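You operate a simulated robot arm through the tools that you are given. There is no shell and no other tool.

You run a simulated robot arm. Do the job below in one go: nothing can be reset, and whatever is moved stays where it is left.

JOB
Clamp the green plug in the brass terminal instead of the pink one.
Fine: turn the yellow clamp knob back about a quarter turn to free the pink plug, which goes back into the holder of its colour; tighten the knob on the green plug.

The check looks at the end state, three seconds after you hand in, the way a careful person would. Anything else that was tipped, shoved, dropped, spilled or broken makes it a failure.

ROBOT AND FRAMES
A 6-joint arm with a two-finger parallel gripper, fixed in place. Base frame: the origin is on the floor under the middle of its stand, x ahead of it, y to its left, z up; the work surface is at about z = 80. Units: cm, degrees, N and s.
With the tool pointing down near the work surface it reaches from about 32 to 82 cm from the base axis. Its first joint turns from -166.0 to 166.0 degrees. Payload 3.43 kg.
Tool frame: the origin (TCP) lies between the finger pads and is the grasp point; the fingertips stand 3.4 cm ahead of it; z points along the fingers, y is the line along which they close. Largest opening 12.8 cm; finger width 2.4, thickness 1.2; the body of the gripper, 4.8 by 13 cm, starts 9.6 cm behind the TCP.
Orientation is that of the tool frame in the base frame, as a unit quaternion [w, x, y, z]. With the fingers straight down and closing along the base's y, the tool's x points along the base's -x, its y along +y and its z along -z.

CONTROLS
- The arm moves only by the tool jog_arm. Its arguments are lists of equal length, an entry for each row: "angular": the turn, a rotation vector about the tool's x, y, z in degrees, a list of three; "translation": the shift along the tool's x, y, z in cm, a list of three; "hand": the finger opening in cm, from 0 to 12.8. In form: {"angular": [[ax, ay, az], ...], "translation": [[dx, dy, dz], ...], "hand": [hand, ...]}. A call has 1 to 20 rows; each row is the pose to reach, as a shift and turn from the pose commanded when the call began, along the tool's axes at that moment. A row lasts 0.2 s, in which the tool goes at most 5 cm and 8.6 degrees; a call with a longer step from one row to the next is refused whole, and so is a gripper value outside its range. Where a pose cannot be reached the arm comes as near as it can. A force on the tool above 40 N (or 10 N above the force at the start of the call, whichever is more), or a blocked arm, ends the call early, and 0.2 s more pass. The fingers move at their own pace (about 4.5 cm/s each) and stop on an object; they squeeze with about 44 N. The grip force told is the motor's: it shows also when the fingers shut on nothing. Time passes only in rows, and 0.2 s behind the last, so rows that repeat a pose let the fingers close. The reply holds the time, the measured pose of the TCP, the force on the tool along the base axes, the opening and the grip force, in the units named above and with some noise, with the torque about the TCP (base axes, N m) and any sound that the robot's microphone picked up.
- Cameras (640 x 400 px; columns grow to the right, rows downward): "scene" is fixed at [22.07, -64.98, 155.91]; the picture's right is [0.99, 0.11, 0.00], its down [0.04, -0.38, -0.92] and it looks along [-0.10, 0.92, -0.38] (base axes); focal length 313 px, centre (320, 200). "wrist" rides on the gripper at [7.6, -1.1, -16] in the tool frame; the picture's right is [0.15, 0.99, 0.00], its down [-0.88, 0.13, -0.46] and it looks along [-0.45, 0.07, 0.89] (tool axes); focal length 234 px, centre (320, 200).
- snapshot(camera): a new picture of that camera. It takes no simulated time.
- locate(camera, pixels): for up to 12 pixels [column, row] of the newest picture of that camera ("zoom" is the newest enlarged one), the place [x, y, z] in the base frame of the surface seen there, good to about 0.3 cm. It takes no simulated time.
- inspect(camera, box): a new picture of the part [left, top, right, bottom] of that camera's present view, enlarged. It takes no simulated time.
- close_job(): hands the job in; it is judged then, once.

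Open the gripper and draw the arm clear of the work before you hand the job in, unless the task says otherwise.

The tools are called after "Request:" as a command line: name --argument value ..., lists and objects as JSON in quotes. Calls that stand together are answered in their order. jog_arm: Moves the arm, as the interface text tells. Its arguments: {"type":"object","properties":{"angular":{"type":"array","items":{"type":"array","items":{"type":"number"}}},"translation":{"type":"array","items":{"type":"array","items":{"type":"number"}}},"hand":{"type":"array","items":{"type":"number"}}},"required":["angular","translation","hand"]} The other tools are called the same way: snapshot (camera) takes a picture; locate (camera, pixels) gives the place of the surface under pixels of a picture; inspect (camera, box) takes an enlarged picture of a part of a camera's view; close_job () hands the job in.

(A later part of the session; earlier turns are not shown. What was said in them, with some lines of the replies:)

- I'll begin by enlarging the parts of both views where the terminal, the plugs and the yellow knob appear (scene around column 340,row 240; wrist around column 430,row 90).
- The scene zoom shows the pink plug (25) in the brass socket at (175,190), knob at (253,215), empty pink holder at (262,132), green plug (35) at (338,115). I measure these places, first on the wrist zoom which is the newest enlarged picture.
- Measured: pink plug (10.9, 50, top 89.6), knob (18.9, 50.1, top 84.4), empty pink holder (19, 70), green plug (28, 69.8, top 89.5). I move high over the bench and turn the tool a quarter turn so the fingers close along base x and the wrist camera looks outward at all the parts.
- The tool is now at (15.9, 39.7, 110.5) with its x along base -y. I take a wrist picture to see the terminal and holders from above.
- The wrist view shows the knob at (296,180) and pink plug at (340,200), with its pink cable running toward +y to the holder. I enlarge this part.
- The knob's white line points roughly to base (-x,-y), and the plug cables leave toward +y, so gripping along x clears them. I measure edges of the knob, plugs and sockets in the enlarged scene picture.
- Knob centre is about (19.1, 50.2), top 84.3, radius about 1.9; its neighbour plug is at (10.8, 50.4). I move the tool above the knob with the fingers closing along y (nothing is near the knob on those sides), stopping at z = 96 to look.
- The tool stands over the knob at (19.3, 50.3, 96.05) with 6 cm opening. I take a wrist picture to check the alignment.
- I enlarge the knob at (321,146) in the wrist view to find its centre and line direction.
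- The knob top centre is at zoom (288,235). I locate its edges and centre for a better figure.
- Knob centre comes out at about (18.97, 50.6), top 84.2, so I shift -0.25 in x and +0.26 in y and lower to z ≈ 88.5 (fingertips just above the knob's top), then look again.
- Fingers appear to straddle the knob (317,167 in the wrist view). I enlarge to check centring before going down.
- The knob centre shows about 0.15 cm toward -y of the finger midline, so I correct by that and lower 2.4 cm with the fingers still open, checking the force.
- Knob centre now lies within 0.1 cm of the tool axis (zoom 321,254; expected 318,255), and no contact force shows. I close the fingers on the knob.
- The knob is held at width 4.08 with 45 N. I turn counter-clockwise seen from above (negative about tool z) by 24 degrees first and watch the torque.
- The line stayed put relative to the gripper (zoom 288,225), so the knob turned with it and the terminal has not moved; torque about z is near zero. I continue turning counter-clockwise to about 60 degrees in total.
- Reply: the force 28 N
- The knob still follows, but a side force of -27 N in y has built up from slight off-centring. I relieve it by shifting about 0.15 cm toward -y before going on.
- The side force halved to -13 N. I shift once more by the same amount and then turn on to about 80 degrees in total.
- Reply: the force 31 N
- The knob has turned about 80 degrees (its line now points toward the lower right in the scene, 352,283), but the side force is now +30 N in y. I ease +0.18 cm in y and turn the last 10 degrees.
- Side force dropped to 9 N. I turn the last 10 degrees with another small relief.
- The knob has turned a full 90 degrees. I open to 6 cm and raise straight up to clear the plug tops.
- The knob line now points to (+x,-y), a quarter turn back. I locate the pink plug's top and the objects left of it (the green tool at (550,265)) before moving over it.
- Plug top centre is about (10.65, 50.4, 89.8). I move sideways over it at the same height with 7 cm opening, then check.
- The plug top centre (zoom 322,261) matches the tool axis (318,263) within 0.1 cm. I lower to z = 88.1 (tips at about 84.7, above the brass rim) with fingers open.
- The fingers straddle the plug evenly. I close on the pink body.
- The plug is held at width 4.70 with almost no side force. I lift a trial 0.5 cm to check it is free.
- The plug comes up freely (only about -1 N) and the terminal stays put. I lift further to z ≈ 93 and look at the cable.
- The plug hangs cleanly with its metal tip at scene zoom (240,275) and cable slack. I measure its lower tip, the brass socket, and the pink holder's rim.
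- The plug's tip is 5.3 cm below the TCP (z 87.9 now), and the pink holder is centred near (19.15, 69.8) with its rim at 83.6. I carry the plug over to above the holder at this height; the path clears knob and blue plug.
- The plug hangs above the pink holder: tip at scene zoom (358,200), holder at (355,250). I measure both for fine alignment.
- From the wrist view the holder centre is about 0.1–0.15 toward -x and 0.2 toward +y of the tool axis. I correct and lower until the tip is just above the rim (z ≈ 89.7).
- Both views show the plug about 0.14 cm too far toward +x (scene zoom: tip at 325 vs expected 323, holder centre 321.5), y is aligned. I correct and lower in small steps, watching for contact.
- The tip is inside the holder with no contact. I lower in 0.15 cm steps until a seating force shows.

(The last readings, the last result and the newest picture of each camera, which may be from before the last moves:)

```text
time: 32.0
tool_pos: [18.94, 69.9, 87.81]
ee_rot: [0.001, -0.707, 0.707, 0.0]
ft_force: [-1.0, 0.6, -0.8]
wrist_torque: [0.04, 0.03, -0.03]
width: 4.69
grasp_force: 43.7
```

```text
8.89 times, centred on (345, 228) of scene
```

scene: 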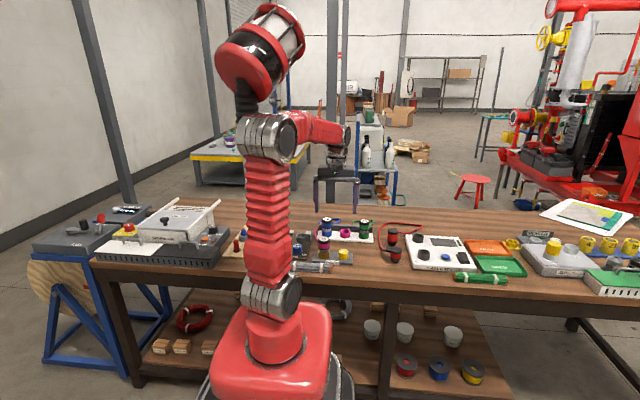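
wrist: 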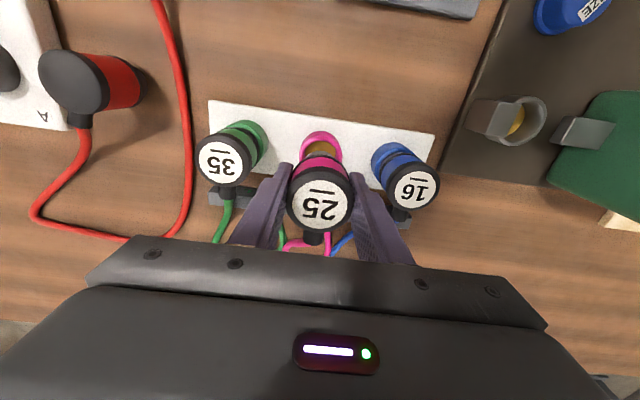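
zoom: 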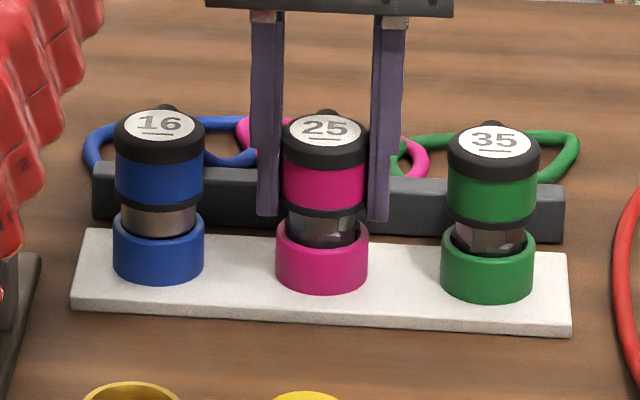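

The pink plug's top (325,127) is about 0.25 cm higher than the line through its neighbours' tops (132 expected). I lower the remaining bit in 0.1 steps.

Request:
jog_arm --angular '[[0, 0, 0], [0, 0, 0], [0, 0, 0]]' --translation '[[0, 0, 0.1], [0, 0, 0.2], [0, 0, 0.2]]' --hand '[3.8, 3.8, 3.8]'

Request:
inspect --camera "scene" --box '[315, 205, 375, 250]'

```text
time: 32.8
tool_pos: [18.93, 70.11, 87.95]
ee_rot: [0.0, -0.707, 0.707, 0.0]
ft_force: [-0.1, 1.5, 2.8]
wrist_torque: [0.07, -0.02, 0.0]
width: 4.68
grasp_force: 44.0
```

```text
8.89 times, centred on (345, 228) of scene
```

zoom: 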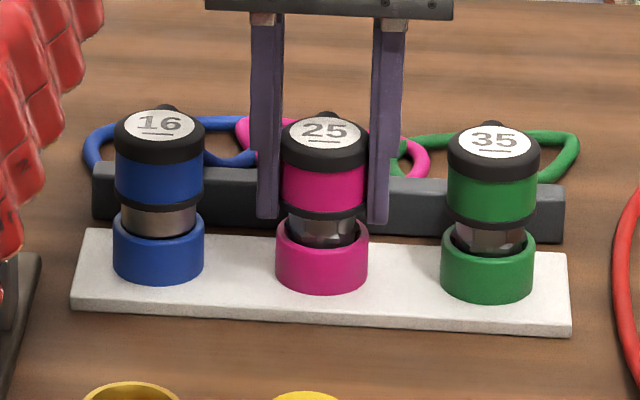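

A push-back of about +4 N appears, so the pink plug is seated. I open to 6.2 cm and rise clear.

Request:
jog_arm --angular '[[0, 0, 0], [0, 0, 0], [0, 0, 0], [0, 0, 0], [0, 0, 0], [0, 0, 0], [0, 0, 0], [0, 0, 0], [0, 0, 0]]' --translation '[[0, 0, 0], [0, 0, 0], [0, 0, 0], [0, 0, -1], [0, 0, -2.5], [0, 0, -4.5], [0, 0, -6.5], [0, 0, -8.2], [0, 0, -8.2]]' --hand '[5.2, 6.2, 6.2, 6.2, 6.2, 6.2, 6.2, 6.2, 6.2]'

Request:
snapshot --camera "wrist"

Request:
inspect --camera "scene" --box '[300, 200, 396, 260]'

```text
time: 34.8
tool_pos: [18.8, 69.9, 95.99]
ee_rot: [0.001, 0.707, -0.707, 0.0]
ft_force: [0.6, 0.3, 0.2]
wrist_torque: [-0.03, 0.0, 0.03]
width: 6.19
grasp_force: 0.1
```

```text
taken
```

wrist: 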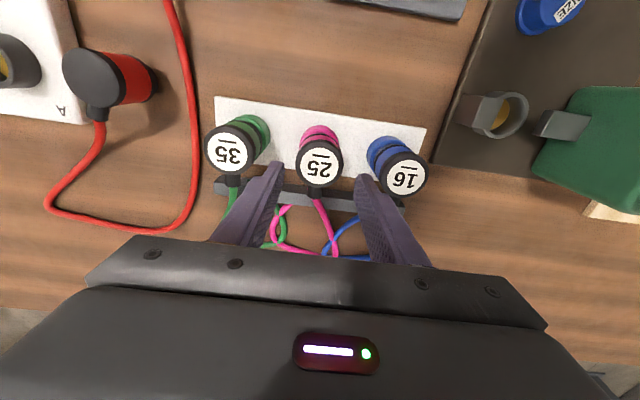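

```text
6.67 times, centred on (348, 230) of scene
```

zoom: 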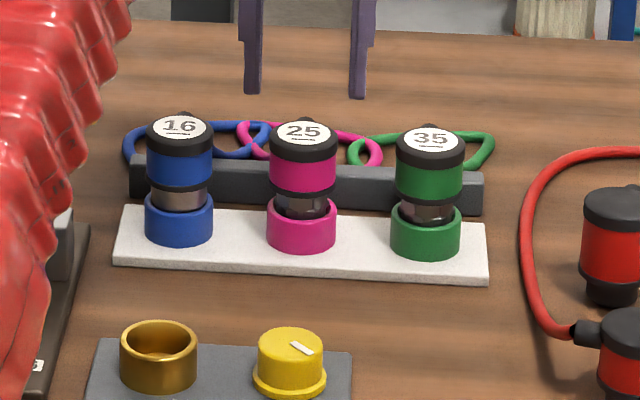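

The pink plug stands straight in its holder. Now I locate the green plug's top (wrist 230,152) and its holder.

Request:
locate --camera "wrist" --pixels '[[230, 152], [214, 150], [246, 154], [231, 137], [229, 167], [319, 163], [250, 125]]'

Request:
locate --camera "zoom" --pixels '[[430, 138], [430, 175], [399, 170], [461, 172], [425, 240], [393, 230], [458, 230], [303, 132], [303, 175]]'

```text
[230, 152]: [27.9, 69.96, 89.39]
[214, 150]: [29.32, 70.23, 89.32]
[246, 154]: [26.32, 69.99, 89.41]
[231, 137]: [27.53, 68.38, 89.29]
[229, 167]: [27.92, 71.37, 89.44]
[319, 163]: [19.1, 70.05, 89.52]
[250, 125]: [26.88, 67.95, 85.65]
```

```text
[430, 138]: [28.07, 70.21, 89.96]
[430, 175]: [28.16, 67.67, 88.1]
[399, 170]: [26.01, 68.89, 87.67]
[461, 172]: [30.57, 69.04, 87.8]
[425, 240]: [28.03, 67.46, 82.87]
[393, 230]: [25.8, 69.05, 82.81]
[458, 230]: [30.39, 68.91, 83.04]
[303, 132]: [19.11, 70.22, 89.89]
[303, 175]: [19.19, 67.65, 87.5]
```

Green plug top centre is about (27.9, 70.0, 89.4). I move 8.85 cm toward +x at this height with 7 cm opening and check the centring.

Request:
jog_arm --angular '[[0, 0, 0], [0, 0, 0], [0, 0, 0], [0, 0, 0], [0, 0, 0], [0, 0, 0], [0, 0, 0]]' --translation '[[0, -1.5, 0], [0, -3, 0], [0, -4.5, 0], [0, -6.2, 0], [0, -7.8, 0], [0, -8.85, 0], [0, -8.85, 0]]' --hand '[6.5, 7, 7, 7, 7, 7, 7]'

Request:
inspect --camera "wrist" --box '[240, 100, 400, 200]'

Request:
inspect --camera "scene" --box '[300, 190, 396, 250]'

```text
time: 36.4
tool_pos: [27.79, 69.95, 96.12]
ee_rot: [0.0, 0.708, -0.707, 0.0]
ft_force: [-0.5, 0.2, 0.3]
wrist_torque: [0.02, 0.0, -0.02]
width: 6.99
grasp_force: 0.1
```

```text
4.00 times, centred on (320, 150) of wrist
```

zoom: 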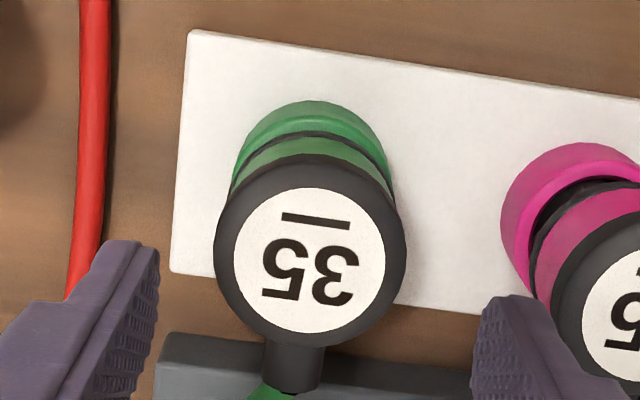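

```text
6.67 times, centred on (348, 220) of scene
```

zoom: 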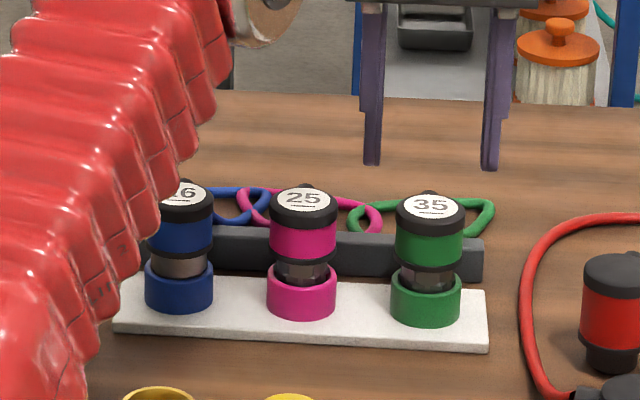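

The plug top (zoom 310,250) is about 0.17 toward +x and 0.15 toward -y of the tool axis (318,258). I correct and lower to z ≈ 87.9.

Request:
jog_arm --angular '[[0, 0, 0], [0, 0, 0], [0, 0, 0], [0, 0, 0], [0, 0, 0], [0, 0, 0], [0, 0, 0]]' --translation '[[0.15, -0.17, 0], [0.15, -0.17, 1.7], [0.15, -0.17, 3.4], [0.15, -0.17, 5.2], [0.15, -0.17, 7], [0.15, -0.17, 8.15], [0.15, -0.17, 8.15]]' --hand '[7, 7, 7, 7, 7, 7, 7]'

Request:
inspect --camera "wrist" --box '[240, 120, 400, 220]'

Request:
inspect --camera "scene" --box '[315, 195, 395, 245]'

```text
time: 38.0
tool_pos: [28.02, 69.78, 87.96]
ee_rot: [0.0, 0.708, -0.707, 0.0]
ft_force: [-0.3, 0.5, -0.3]
wrist_torque: [0.0, -0.01, 0.01]
width: 7.0
grasp_force: 0.1
```

```text
4.00 times, centred on (320, 170) of wrist
```

zoom: 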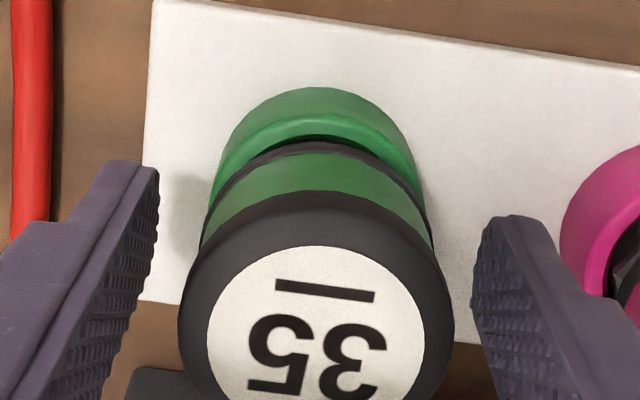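

```text
8.00 times, centred on (355, 220) of scene
```

zoom: 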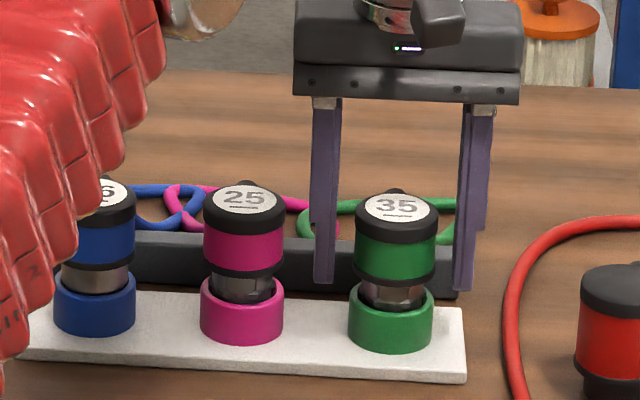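

The plug is centred between the fingers (zoom 316 vs 318). I close on it.

Request:
jog_arm --angular '[[0, 0, 0], [0, 0, 0], [0, 0, 0], [0, 0, 0]]' --translation '[[0, 0, 0], [0, 0, 0], [0, 0, 0], [0, 0, 0]]' --hand '[5.5, 4.5, 3.8, 3.8]'

Request:
jog_arm --angular '[[0, 0, 0], [0, 0, 0], [0, 0, 0], [0, 0, 0], [0, 0, 0], [0, 0, 0]]' --translation '[[0, 0, -0.4], [0, 0, -1.2], [0, 0, -2.2], [0, 0, -3.6], [0, 0, -5.2], [0, 0, -5.2]]' --hand '[3.8, 3.8, 3.8, 3.8, 3.8, 3.8]'

Request:
inspect --camera "scene" --box '[300, 190, 396, 250]'

Request:
snapshot --camera "wrist"

```text
time: 39.0
tool_pos: [27.89, 69.77, 87.92]
ee_rot: [0.0, -0.707, 0.707, 0.001]
ft_force: [0.9, 0.5, 0.7]
wrist_torque: [0.05, -0.07, -0.01]
width: 4.69
grasp_force: 44.2
```

```text
time: 40.4
tool_pos: [27.98, 69.92, 93.05]
ee_rot: [-0.001, 0.707, -0.707, 0.0]
ft_force: [-0.6, -0.5, -1.8]
wrist_torque: [0.0, -0.01, 0.04]
width: 4.69
grasp_force: 43.9
```

```text
6.67 times, centred on (348, 220) of scene
```

zoom: 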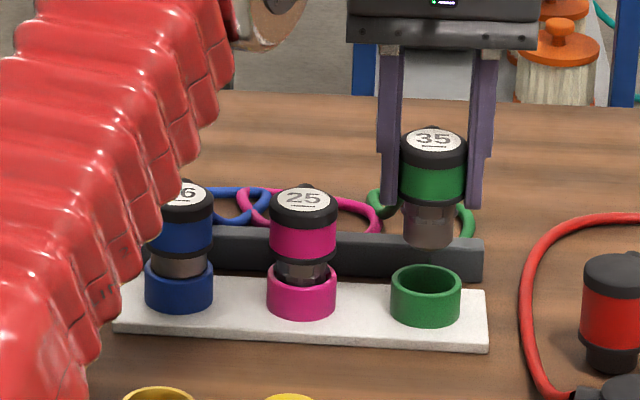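

```text
taken
```

wrist: 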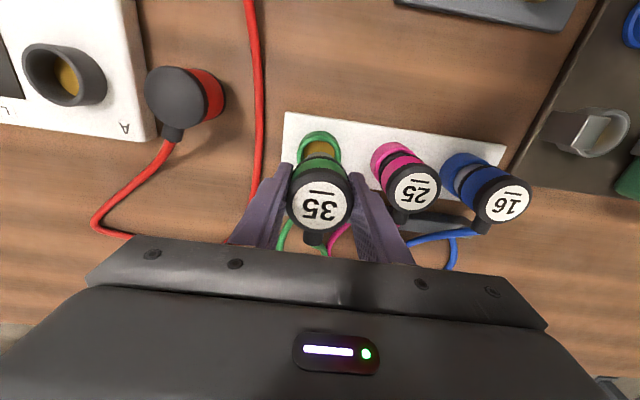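

The green plug is lifted freely (-1.8 N) and hangs straight. I carry it first toward -y and then toward -x so its cable passes on the +x side of the pink plug, ending above the brass socket at about (10.6, 50.4).

Request:
jog_arm --angular '[[0, 0, 0], [0, 0, 0], [0, 0, 0], [0, 0, 0], [0, 0, 0], [0, 0, 0], [0, 0, 0], [0, 0, 0], [0, 0, 0], [0, 0, 0], [0, 0, 0], [0, 0, 0], [0, 0, 0], [0, 0, 0], [0, 0, 0], [0, 0, 0], [0, 0, 0]]' --translation '[[1, 0, -0.2], [2.6, 0.2, -0.5], [4.6, 0.5, -0.5], [6.6, 1, -0.5], [8.6, 1.7, -0.5], [10.4, 2.8, -0.5], [12, 4.2, -0.5], [13.4, 5.8, -0.5], [14.7, 7.4, -0.5], [15.9, 9.1, -0.5], [16.9, 10.8, -0.5], [17.8, 12.5, -0.5], [18.5, 14.1, -0.5], [19, 15.6, -0.5], [19.3, 16.7, -0.5], [19.4, 17.35, -0.5], [19.4, 17.35, -0.5]]' --hand '[3.8, 3.8, 3.8, 3.8, 3.8, 3.8, 3.8, 3.8, 3.8, 3.8, 3.8, 3.8, 3.8, 3.8, 3.8, 3.8, 3.8]'

Request:
snapshot --camera "wrist"

Request:
inspect --camera "scene" --box '[290, 200, 400, 270]'

```text
time: 44.0
tool_pos: [10.6, 50.47, 93.7]
ee_rot: [0.0, -0.707, 0.707, 0.0]
ft_force: [-0.4, -0.4, -1.0]
wrist_torque: [0.02, 0.01, 0.0]
width: 4.69
grasp_force: 44.0
```

```text
taken
```

wrist: 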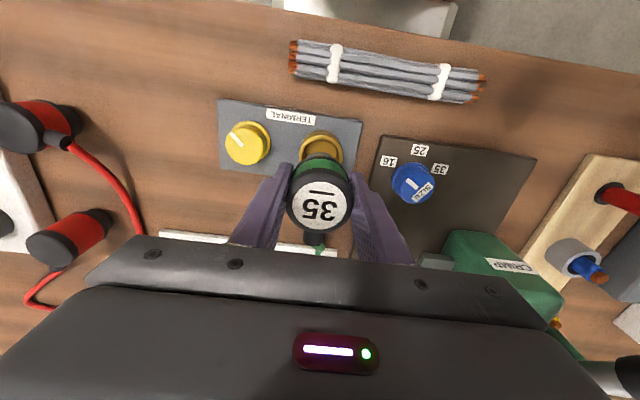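

```text
5.71 times, centred on (345, 235) of scene
```

zoom: 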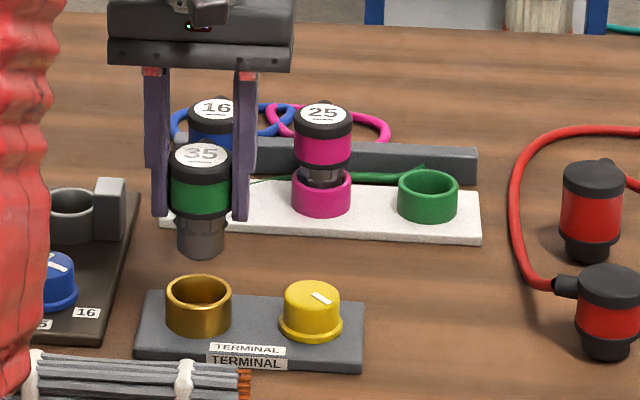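

The green plug hangs above the brass socket and the pink plug is still upright. I enlarge both views for fine alignment.

Request:
inspect --camera "wrist" --box '[240, 110, 400, 210]'

Request:
inspect --camera "scene" --box '[295, 215, 359, 265]'

```text
4.00 times, centred on (320, 160) of wrist
```

zoom: 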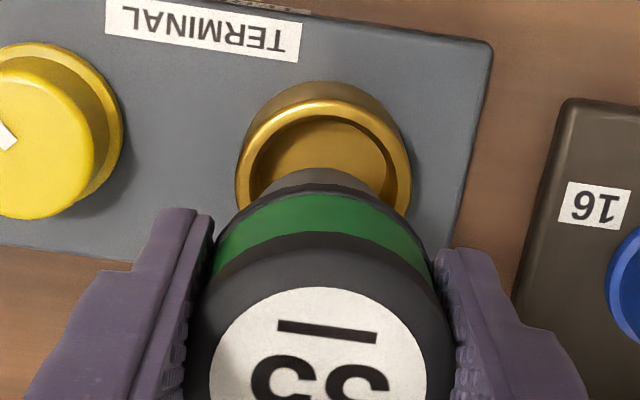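

```text
8.00 times, centred on (327, 240) of scene
```

zoom: 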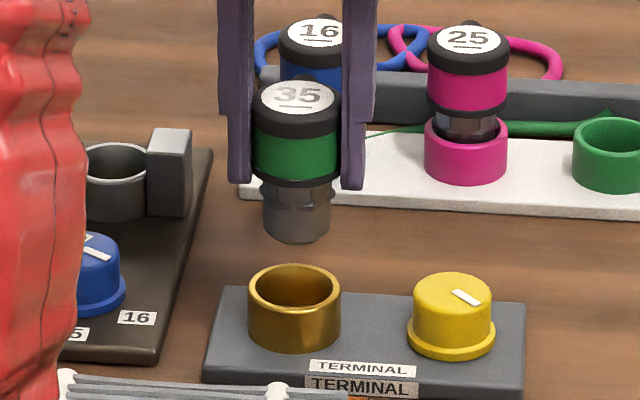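

The plug tip (scene zoom 296.5) is about 0.12 cm toward +x of the socket centre (294); the wrist view agrees. I measure the y alignment from the fronts of plug and socket.

Request:
locate --camera "zoom" --pixels '[[296, 230], [296, 215], [297, 155], [297, 140], [294, 325], [294, 340], [256, 150], [338, 150], [250, 310], [338, 310], [294, 270], [294, 237]]'

```text
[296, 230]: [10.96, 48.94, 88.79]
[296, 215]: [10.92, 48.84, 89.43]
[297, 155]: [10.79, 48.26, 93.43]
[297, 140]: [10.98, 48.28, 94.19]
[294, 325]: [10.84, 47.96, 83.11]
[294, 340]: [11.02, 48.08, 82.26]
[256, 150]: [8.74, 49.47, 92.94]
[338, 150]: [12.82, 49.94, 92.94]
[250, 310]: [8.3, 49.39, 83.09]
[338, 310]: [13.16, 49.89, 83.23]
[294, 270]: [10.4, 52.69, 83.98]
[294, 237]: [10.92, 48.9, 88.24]
```

The plug centre is about 0.1–0.15 too far in +y as well. I correct (-x 0.12, -y 0.1) and lower until the tip is just above the brass rim.

Request:
jog_arm --angular '[[0, 0, 0], [0, 0, 0], [0, 0, 0], [0, 0, 0], [0, 0, 0]]' --translation '[[0.1, 0.12, 0.8], [0.1, 0.12, 1.8], [0.1, 0.12, 2.8], [0.1, 0.12, 3.7], [0.1, 0.12, 3.7]]' --hand '[3.8, 3.8, 3.8, 3.8, 3.8]'

Request:
inspect --camera "wrist" --box '[240, 110, 400, 210]'

Request:
inspect --camera "scene" --box '[295, 215, 359, 265]'

```text
time: 45.2
tool_pos: [10.55, 50.35, 89.86]
ee_rot: [0.0, 0.708, -0.707, 0.0]
ft_force: [1.0, 0.3, -0.7]
wrist_torque: [0.01, -0.01, -0.02]
width: 4.69
grasp_force: 43.6
```

```text
4.00 times, centred on (320, 160) of wrist
```

zoom: 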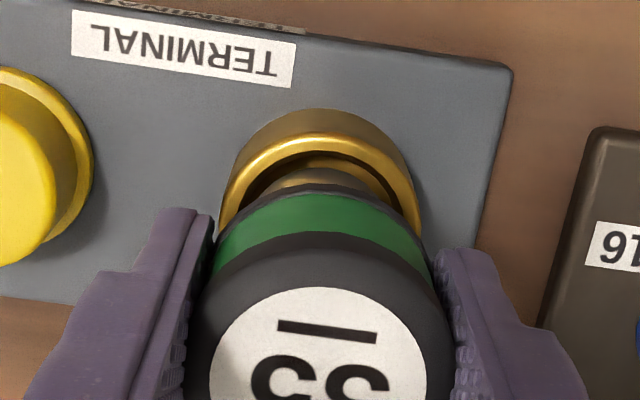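

```text
8.00 times, centred on (327, 240) of scene
```

zoom: 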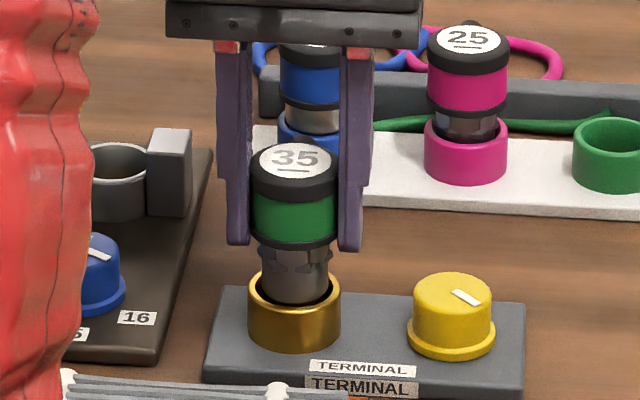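

Tip and socket are now concentric in both views (293.5 vs 294 in the scene). I lower in 0.25 cm steps by 1.5 cm.

Request:
jog_arm --angular '[[0, 0, 0], [0, 0, 0], [0, 0, 0], [0, 0, 0], [0, 0, 0], [0, 0, 0], [0, 0, 0]]' --translation '[[0, 0, 0.25], [0, 0, 0.5], [0, 0, 0.75], [0, 0, 1.0], [0, 0, 1.25], [0, 0, 1.5], [0, 0, 1.5]]' --hand '[3.8, 3.8, 3.8, 3.8, 3.8, 3.8, 3.8]'

Request:
inspect --camera "scene" --box '[295, 215, 359, 265]'

```text
time: 46.8
tool_pos: [10.38, 50.23, 88.26]
ee_rot: [0.0, -0.707, 0.707, -0.001]
ft_force: [-0.8, -0.2, -1.4]
wrist_torque: [0.04, 0.05, -0.01]
width: 4.7
grasp_force: 43.8
```

```text
8.00 times, centred on (327, 240) of scene
```

zoom: 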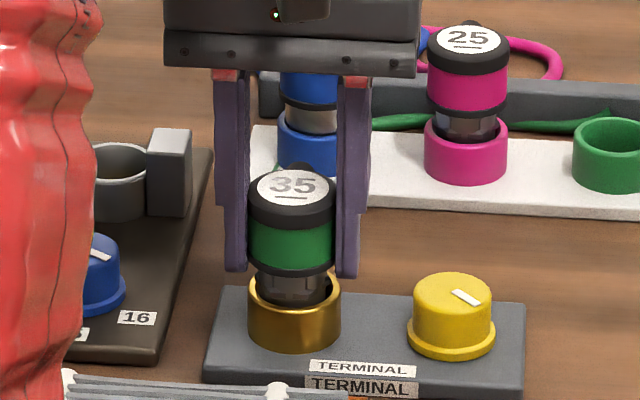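

The plug is nearly down: its label centre is at image row 238.1 where the pink one sat at 238.5 (about 0.2 cm left). I lower in 0.1 steps until contact.

Request:
jog_arm --angular '[[0, 0, 0], [0, 0, 0], [0, 0, 0]]' --translation '[[0, -0.03, 0.1], [0, -0.06, 0.2], [0, -0.06, 0.2]]' --hand '[3.8, 3.8, 3.8]'

```text
time: 47.6
tool_pos: [10.45, 50.33, 88.1]
ee_rot: [0.0, -0.707, 0.707, 0.0]
ft_force: [-2.0, -0.6, 1.4]
wrist_torque: [0.0, 0.04, 0.03]
width: 4.71
grasp_force: 44.1
```

The vertical force changed from -1.4 to +1.4 N, a hint of contact. I go down 0.1 more to confirm it is seated.

Request:
jog_arm --angular '[[0, 0, 0], [0, 0, 0], [0, 0, 0]]' --translation '[[0, 0, 0.05], [0, 0, 0.1], [0, 0, 0.1]]' --hand '[3.8, 3.8, 3.8]'

Request:
inspect --camera "scene" --box '[295, 215, 359, 265]'

```text
time: 48.4
tool_pos: [10.55, 50.3, 88.16]
ee_rot: [0.0, -0.707, 0.707, 0.001]
ft_force: [-1.5, -6.9, 23.8]
wrist_torque: [-0.36, 0.17, 0.05]
width: 4.7
grasp_force: 44.4
```

```text
8.00 times, centred on (327, 240) of scene
```

zoom: 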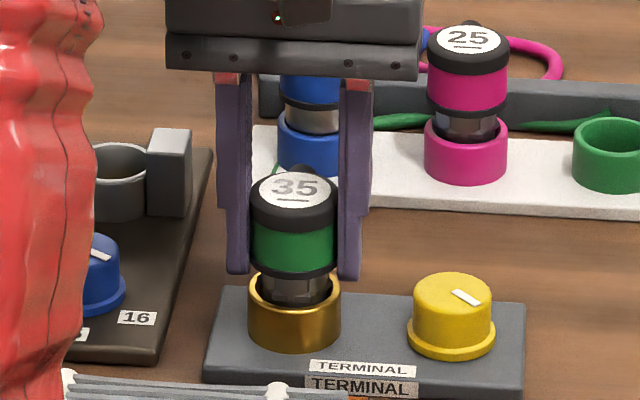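

A firm 24 N push-back shows the green plug is fully seated. I ease back 0.1 cm, open to 6.4 cm and rise.

Request:
jog_arm --angular '[[0, 0, 0], [0, 0, 0], [0, 0, 0], [0, 0, 0], [0, 0, 0], [0, 0, 0], [0, 0, 0], [0, 0, 0], [0, 0, 0], [0, 0, 0]]' --translation '[[0, 0, -0.1], [0, 0, -0.1], [0, 0, -0.1], [0, 0, -0.1], [0, 0, -1], [0, 0, -2.5], [0, 0, -4.5], [0, 0, -6.5], [0, 0, -8], [0, 0, -8]]' --hand '[3.8, 5.2, 6.4, 6.4, 6.4, 6.4, 6.4, 6.4, 6.4, 6.4]'

Request:
inspect --camera "wrist" --box '[200, 90, 440, 240]'

Request:
inspect --camera "scene" --box '[295, 205, 375, 265]'

```text
time: 50.6
tool_pos: [10.52, 50.44, 96.13]
ee_rot: [0.0, 0.707, -0.707, 0.0]
ft_force: [0.4, 0.2, 0.7]
wrist_torque: [0.01, -0.01, 0.03]
width: 6.39
grasp_force: 0.0
```

```text
2.67 times, centred on (320, 165) of wrist
```

zoom: 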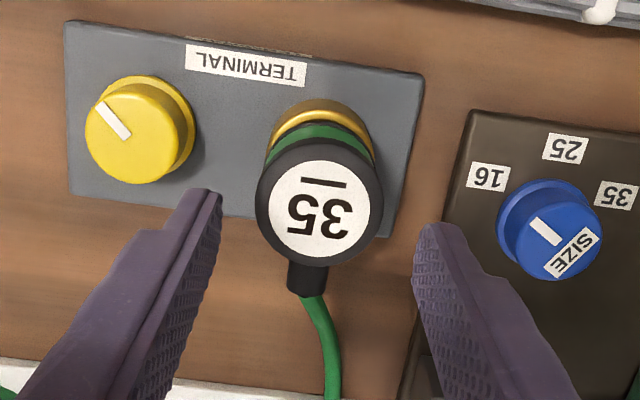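

```text
6.67 times, centred on (335, 235) of scene
```

zoom: 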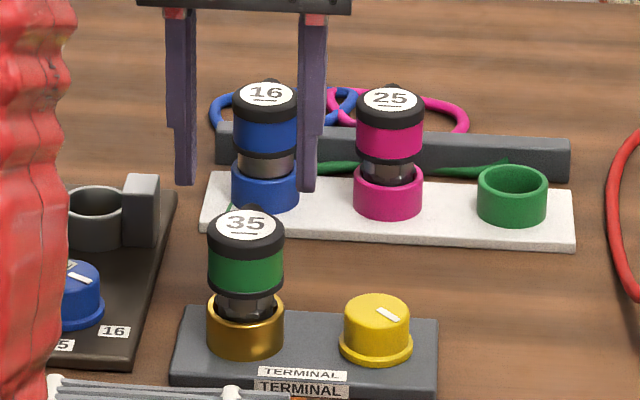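

The green plug sits in the brass socket and stays upright. I move back above the knob (8.45 cm toward +x) at this height.

Request:
jog_arm --angular '[[0, 0, 0], [0, 0, 0], [0, 0, 0], [0, 0, 0], [0, 0, 0], [0, 0, 0], [0, 0, 0]]' --translation '[[0, -1.5, 0], [0, -3, 0], [0, -4.5, 0], [0, -6, 0], [0, -7.5, 0], [0, -8.45, 0], [0, -8.45, 0]]' --hand '[6, 6, 6, 6, 6, 6, 6]'

Request:
jog_arm --angular '[[0, 0, 0], [0, 0, 0], [0, 0, 0], [0, 0, 0], [0, 0, 0]]' --translation '[[0, 0, 1.5], [0, 0, 3.2], [0, 0, 5], [0, 0, 6.8], [0, 0, 6.8]]' --hand '[6, 6, 6, 6, 6]'

Request:
inspect --camera "wrist" --box '[240, 120, 400, 220]'

Request:
inspect --camera "scene" --box '[295, 205, 375, 265]'

```text
time: 52.2
tool_pos: [19.0, 50.22, 96.12]
ee_rot: [0.0, -0.707, 0.707, 0.0]
ft_force: [0.7, 0.5, -0.1]
wrist_torque: [-0.02, 0.04, -0.04]
width: 6.02
grasp_force: 0.3
```

```text
time: 53.4
tool_pos: [18.74, 50.35, 89.26]
ee_rot: [-0.001, -0.706, 0.708, 0.0]
ft_force: [-0.3, 0.6, 0.2]
wrist_torque: [-0.03, 0.02, 0.0]
width: 6.01
grasp_force: 0.0
```

```text
4.00 times, centred on (320, 170) of wrist
```

zoom: 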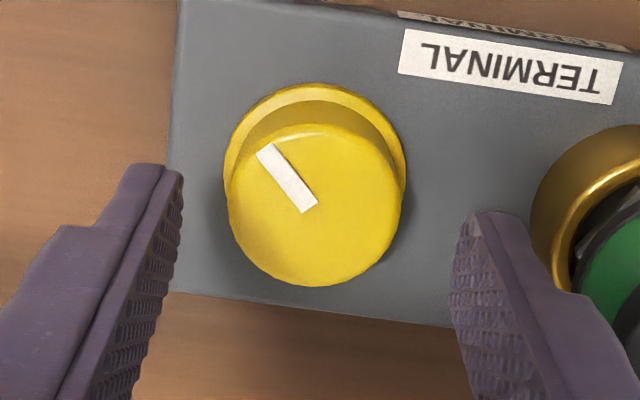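

```text
6.67 times, centred on (335, 235) of scene
```

zoom: 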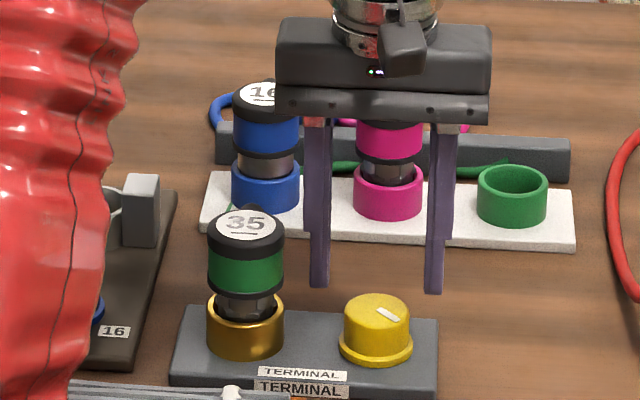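

The knob centre (zoom 314,204) is within 0.1 cm of the tool axis (318,201). I make a small correction and lower to z ≈ 85.95.

Request:
jog_arm --angular '[[0, 0, 0], [0, 0, 0], [0, 0, 0], [0, 0, 0], [0, 0, 0], [0, 0, 0]]' --translation '[[-0.08, -0.08, 0.5], [-0.08, -0.08, 1.2], [-0.08, -0.08, 2], [-0.08, -0.08, 2.8], [-0.08, -0.08, 3.3], [-0.08, -0.08, 3.3]]' --hand '[6, 6, 6, 6, 6, 6]'

Request:
inspect --camera "wrist" --box '[240, 120, 400, 220]'

```text
time: 54.8
tool_pos: [19.16, 50.42, 86.01]
ee_rot: [0.0, 0.707, -0.707, 0.0]
ft_force: [0.1, -0.1, -1.0]
wrist_torque: [0.05, 0.03, -0.04]
width: 5.99
grasp_force: 0.1
```

```text
4.00 times, centred on (320, 170) of wrist
```

zoom: 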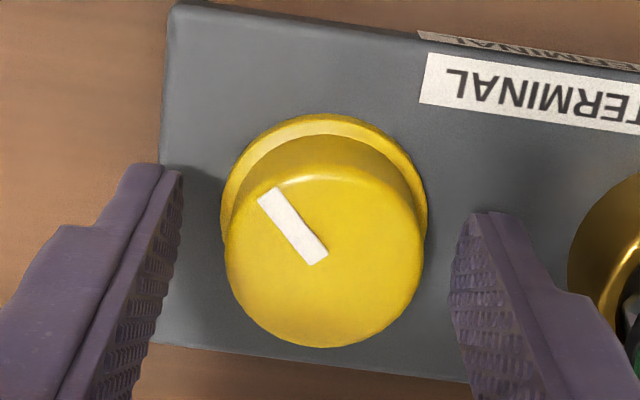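

The knob centre is at zoom 324, versus 319.5 when it was gripped before, so I shift 0.09 cm toward -x and close on it.

Request:
jog_arm --angular '[[0, 0, 0], [0, 0, 0], [0, 0, 0], [0, 0, 0], [0, 0, 0], [0, 0, 0]]' --translation '[[0, 0.09, 0], [0, 0.09, 0], [0, 0.09, 0], [0, 0.09, 0], [0, 0.09, 0], [0, 0.09, 0]]' --hand '[6, 5, 4.2, 3.4, 2.5, 2.5]'

```text
time: 56.2
tool_pos: [18.97, 50.35, 85.9]
ee_rot: [0.0, 0.708, -0.707, 0.0]
ft_force: [3.9, -0.8, -1.4]
wrist_torque: [0.1, -0.24, 0.03]
width: 4.08
grasp_force: 45.1
```

The knob is gripped (width 4.08) with only 4 N side force. I turn clockwise (positive about tool z) by 24 degrees first.

Request:
jog_arm --angular '[[0, 0, 4], [0, 0, 8], [0, 0, 12], [0, 0, 16], [0, 0, 20], [0, 0, 24], [0, 0, 24]]' --translation '[[0, 0, 0], [0, 0, 0], [0, 0, 0], [0, 0, 0], [0, 0, 0], [0, 0, 0], [0, 0, 0]]' --hand '[2.5, 2.5, 2.5, 2.5, 2.5, 2.5, 2.5]'

Request:
inspect --camera "wrist" --box '[240, 120, 400, 220]'

```text
time: 57.8
tool_pos: [18.93, 50.37, 85.94]
ee_rot: [-0.001, -0.545, 0.839, -0.001]
ft_force: [-6.6, -10.9, 5.9]
wrist_torque: [-0.82, 0.41, 0.02]
width: 4.09
grasp_force: 44.9
```

```text
4.00 times, centred on (320, 170) of wrist
```

zoom: 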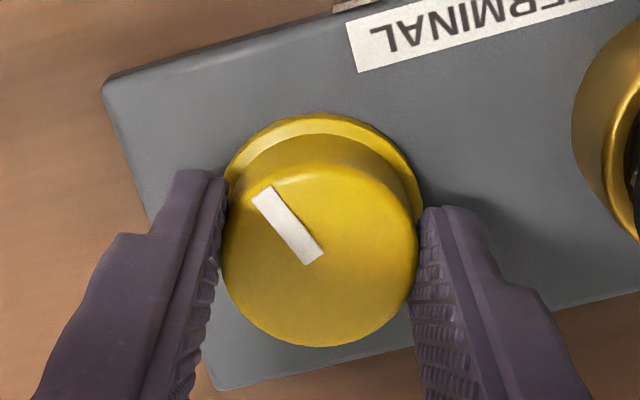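

The knob follows (line fixed at zoom 288,225). With a tiny relief shift for the -11 N side force, I turn another 33 degrees.

Request:
jog_arm --angular '[[0, 0, 0], [0, 0, 4], [0, 0, 8], [0, 0, 12], [0, 0, 16], [0, 0, 20], [0, 0, 24], [0, 0, 28], [0, 0, 33], [0, 0, 33]]' --translation '[[0.08, 0.01, 0], [0.08, 0.01, 0], [0.08, 0.01, 0], [0.08, 0.01, 0], [0.08, 0.01, 0], [0.08, 0.01, 0], [0.08, 0.01, 0], [0.08, 0.01, 0], [0.08, 0.01, 0], [0.08, 0.01, 0]]' --hand '[2.5, 2.5, 2.5, 2.5, 2.5, 2.5, 2.5, 2.5, 2.5, 2.5]'

Request:
inspect --camera "wrist" --box '[240, 120, 400, 220]'

```text
time: 60.0
tool_pos: [18.93, 50.36, 85.99]
ee_rot: [0.001, -0.284, 0.959, 0.001]
ft_force: [-5.2, 11.1, -4.7]
wrist_torque: [1.14, -0.5, 0.04]
width: 4.09
grasp_force: 45.0
```

```text
4.00 times, centred on (320, 170) of wrist
```

zoom: 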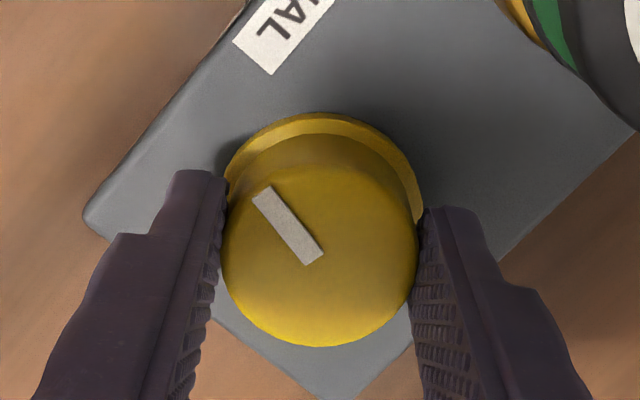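

57 degrees are done with modest forces. I continue with 23 degrees more, with a small +y relief.

Request:
jog_arm --angular '[[0, 0, 0], [0, 0, 4], [0, 0, 8], [0, 0, 12], [0, 0, 16], [0, 0, 20], [0, 0, 23], [0, 0, 23]]' --translation '[[0, 0.07, 0], [0, 0.07, 0], [0, 0.07, 0], [0, 0.07, 0], [0, 0.07, 0], [0, 0.07, 0], [0, 0.07, 0], [0, 0.07, 0]]' --hand '[2.5, 2.5, 2.5, 2.5, 2.5, 2.5, 2.5, 2.5]'

Request:
inspect --camera "wrist" --box '[240, 120, 400, 220]'

```text
time: 61.8
tool_pos: [18.9, 50.44, 86.04]
ee_rot: [0.0, -0.086, 0.996, 0.001]
ft_force: [-0.3, 13.5, -1.8]
wrist_torque: [0.15, 0.08, 0.01]
width: 4.09
grasp_force: 44.8
```

```text
4.00 times, centred on (320, 170) of wrist
```

zoom: 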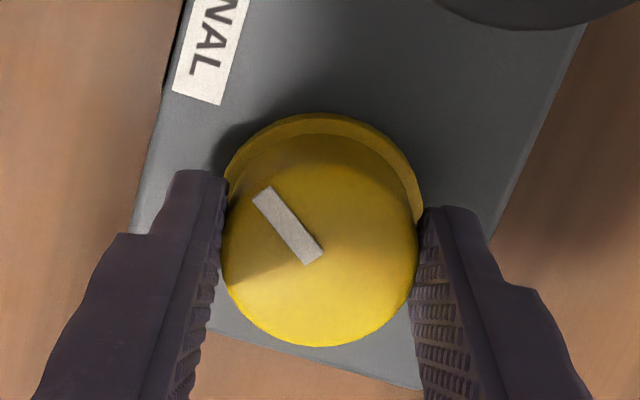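

80 degrees are done. I turn the last 10 degrees with a small +y relief, watching the torque about z.

Request:
jog_arm --angular '[[0, 0, 0], [0, 0, 3], [0, 0, 6], [0, 0, 8], [0, 0, 10], [0, 0, 10]]' --translation '[[0, 0.1, 0], [0, 0.1, 0], [0, 0.1, 0], [0, 0.1, 0], [0, 0.1, 0], [0, 0.1, 0]]' --hand '[2.5, 2.5, 2.5, 2.5, 2.5, 2.5]'

Request:
inspect --camera "wrist" --box '[240, 120, 400, 220]'

Request:
inspect --camera "scene" --box '[295, 205, 375, 265]'

```text
time: 63.2
tool_pos: [18.86, 50.44, 85.92]
ee_rot: [0.001, 0.0, 1.0, 0.0]
ft_force: [-0.4, 9.8, -3.6]
wrist_torque: [0.5, -0.48, 0.01]
width: 4.09
grasp_force: 44.9
```

```text
4.00 times, centred on (320, 170) of wrist
```

zoom: 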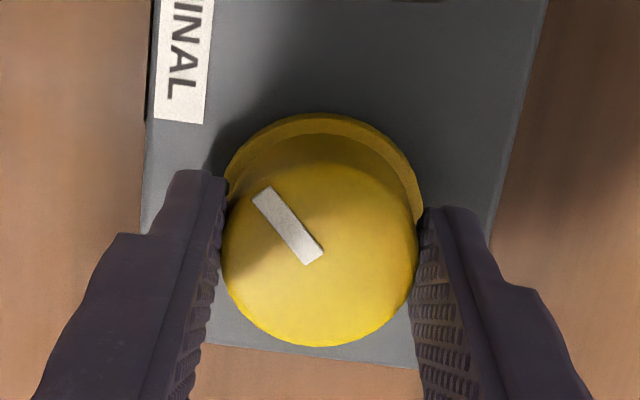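

```text
6.67 times, centred on (335, 235) of scene
```

zoom: 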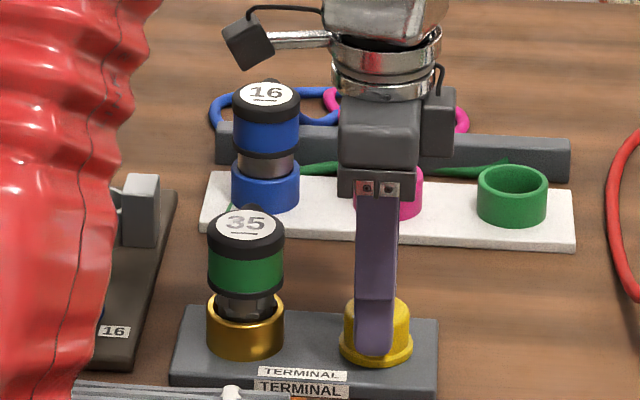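

The knob line is back at its original direction (zoom 258,192 to 318,260), with the green plug upright. I turn gently 4 degrees further to feel whether it comes up tight.

Request:
jog_arm --angular '[[0, 0, 1], [0, 0, 2], [0, 0, 3], [0, 0, 4], [0, 0, 4]]' --translation '[[0, 0.05, 0], [0, 0.08, 0], [0, 0.08, 0], [0, 0.08, 0], [0, 0.08, 0]]' --hand '[2.5, 2.5, 2.5, 2.5, 2.5]'

Request:
inspect --camera "wrist" --box '[240, 120, 400, 220]'

```text
time: 64.4
tool_pos: [18.93, 50.48, 85.91]
ee_rot: [0.0, 0.034, 0.999, 0.0]
ft_force: [1.0, -2.1, 2.9]
wrist_torque: [-0.14, -0.08, 0.94]
width: 4.08
grasp_force: 45.6
```

```text
4.00 times, centred on (320, 170) of wrist
```

zoom: 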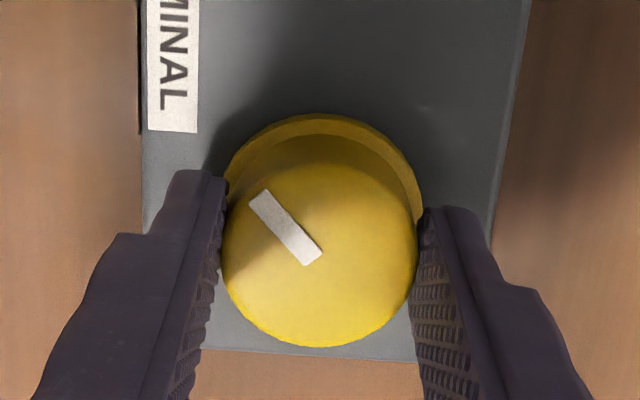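

Torque about z jumped to 0.94 N m, so the knob is at its tight stop. I open the fingers and rise straight up.

Request:
jog_arm --angular '[[0, 0, 0], [0, 0, 0], [0, 0, 0], [0, 0, 0], [0, 0, 0], [0, 0, 0], [0, 0, 0], [0, 0, 0], [0, 0, 0], [0, 0, 0]]' --translation '[[0, 0, 0], [0, 0, 0], [0, 0, 0], [0, 0, -1], [0, 0, -2.5], [0, 0, -4.5], [0, 0, -6.5], [0, 0, -8.5], [0, 0, -10], [0, 0, -10]]' --hand '[5, 6, 6, 6, 6, 6, 6, 6, 6, 6]'

Request:
snapshot --camera "wrist"

Request:
inspect --camera "scene" --box '[295, 205, 375, 265]'

```text
time: 66.6
tool_pos: [18.81, 50.59, 96.01]
ee_rot: [0.0, 0.035, 0.999, 0.001]
ft_force: [0.1, -0.8, 0.3]
wrist_torque: [0.02, 0.01, -0.02]
width: 5.99
grasp_force: 0.0
```

```text
taken
```

wrist: 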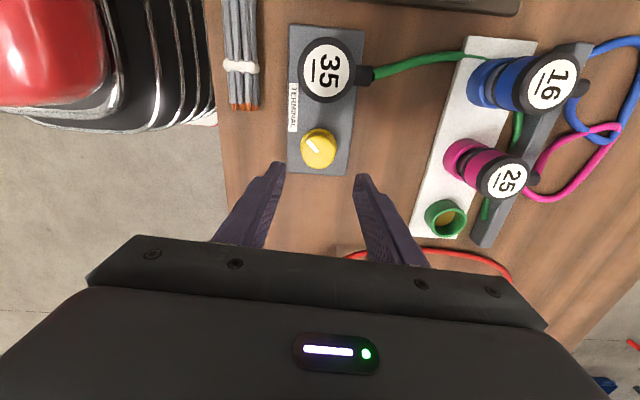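

```text
6.67 times, centred on (335, 235) of scene
```

zoom: 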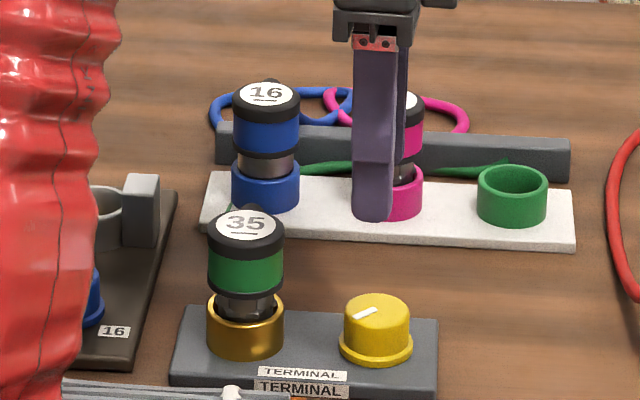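

The knob line is back at its clamped direction, the green plug is in the brass socket and the pink one in its holder. I raise the arm and draw it clear toward its starting place.

Request:
jog_arm --angular '[[0, 0, 0], [0, 0, 0], [0, 0, 0], [0, 0, -1], [0, 0, -2], [0, 0, -3], [0, 0, -4], [0, 0, -4], [0, 0, -4], [0, 0, -4]]' --translation '[[0, 0, -2], [0, 0, -4.5], [0, 0, -7], [-1, 0, -9.5], [-2.5, -0.5, -12], [-4, -1, -14], [-6, -2, -15], [-8, -3, -15], [-9.5, -4, -15], [-9.5, -4, -15]]' --hand '[6, 6, 6, 6, 8, 10, 12, 12.8, 12.8, 12.8]'

Request:
snapshot --camera "scene"

Request:
inspect --camera "scene" --box '[295, 205, 375, 265]'

Request:
inspect --camera "wrist" --box '[260, 0, 640, 238]'

```text
time: 68.8
tool_pos: [28.18, 45.97, 110.97]
ee_rot: [0.0, 0.0, 1.0, -0.001]
ft_force: [-0.7, -0.8, 0.5]
wrist_torque: [-0.03, 0.02, 0.01]
width: 12.8
grasp_force: 0.0
```

```text
taken
```

scene: 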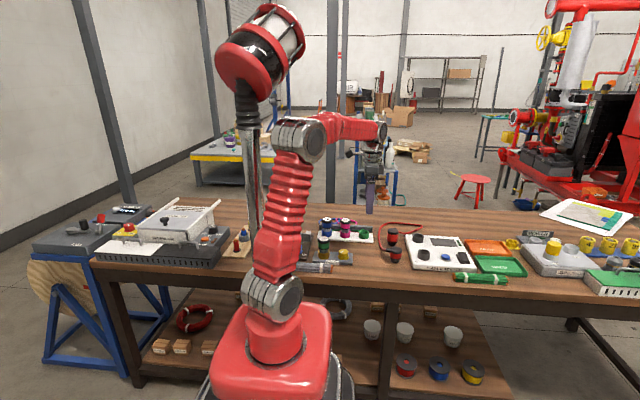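

```text
6.67 times, centred on (335, 235) of scene
```

zoom: 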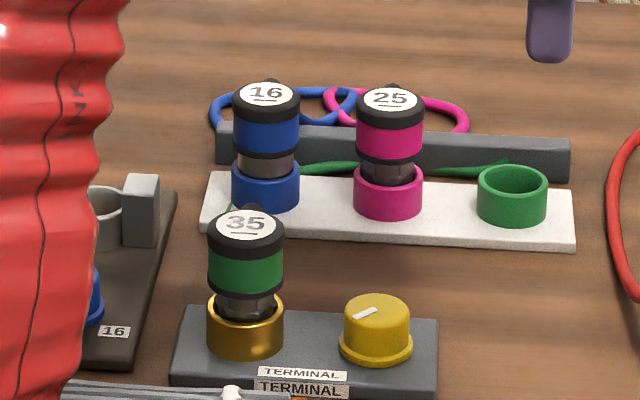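

```text
1.68 times, centred on (450, 119) of wrist
```

zoom: 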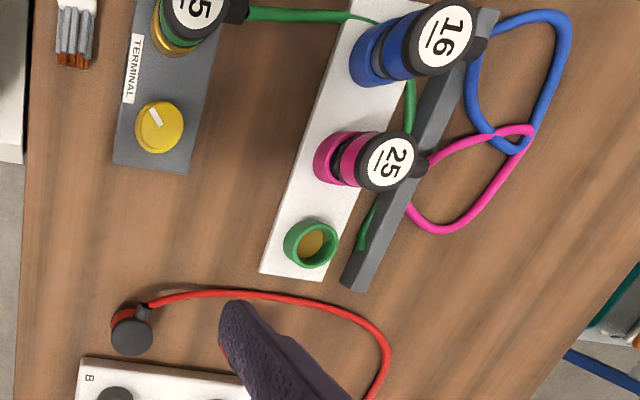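

The final pictures show the green plug (35) clamped in the brass socket, the pink plug (25) upright in the pink holder, the knob line back at its tight direction, and nothing else disturbed. The gripper is open and clear, so I hand in.

Request:
close_job

```text
The job is handed in.
```

The green plug (35) is now clamped in the brass terminal. The pink plug (25) is back in the pink holder, and the job is handed in.

- **Loosening:** I turned the yellow knob back 90 degrees. The pink plug then lifted out with about 1 N of force, and the terminal stayed where it was.
- **Plugs:** The pink plug sits at the same height as the blue one beside it. The green plug went down until it pressed firmly on the bottom of the socket, with about 24 N push-back.
- **Tightening:** I turned the knob forward 90 degrees. Trying 4 degrees more met a firm stop at about 0.9 N m, and the white line is back where it started. I did not tug on the green plug to test the clamp.

The last pictures show nothing else moved. The green plug's cable now runs behind the pink plug. The gripper is open and the arm is back near its starting position.
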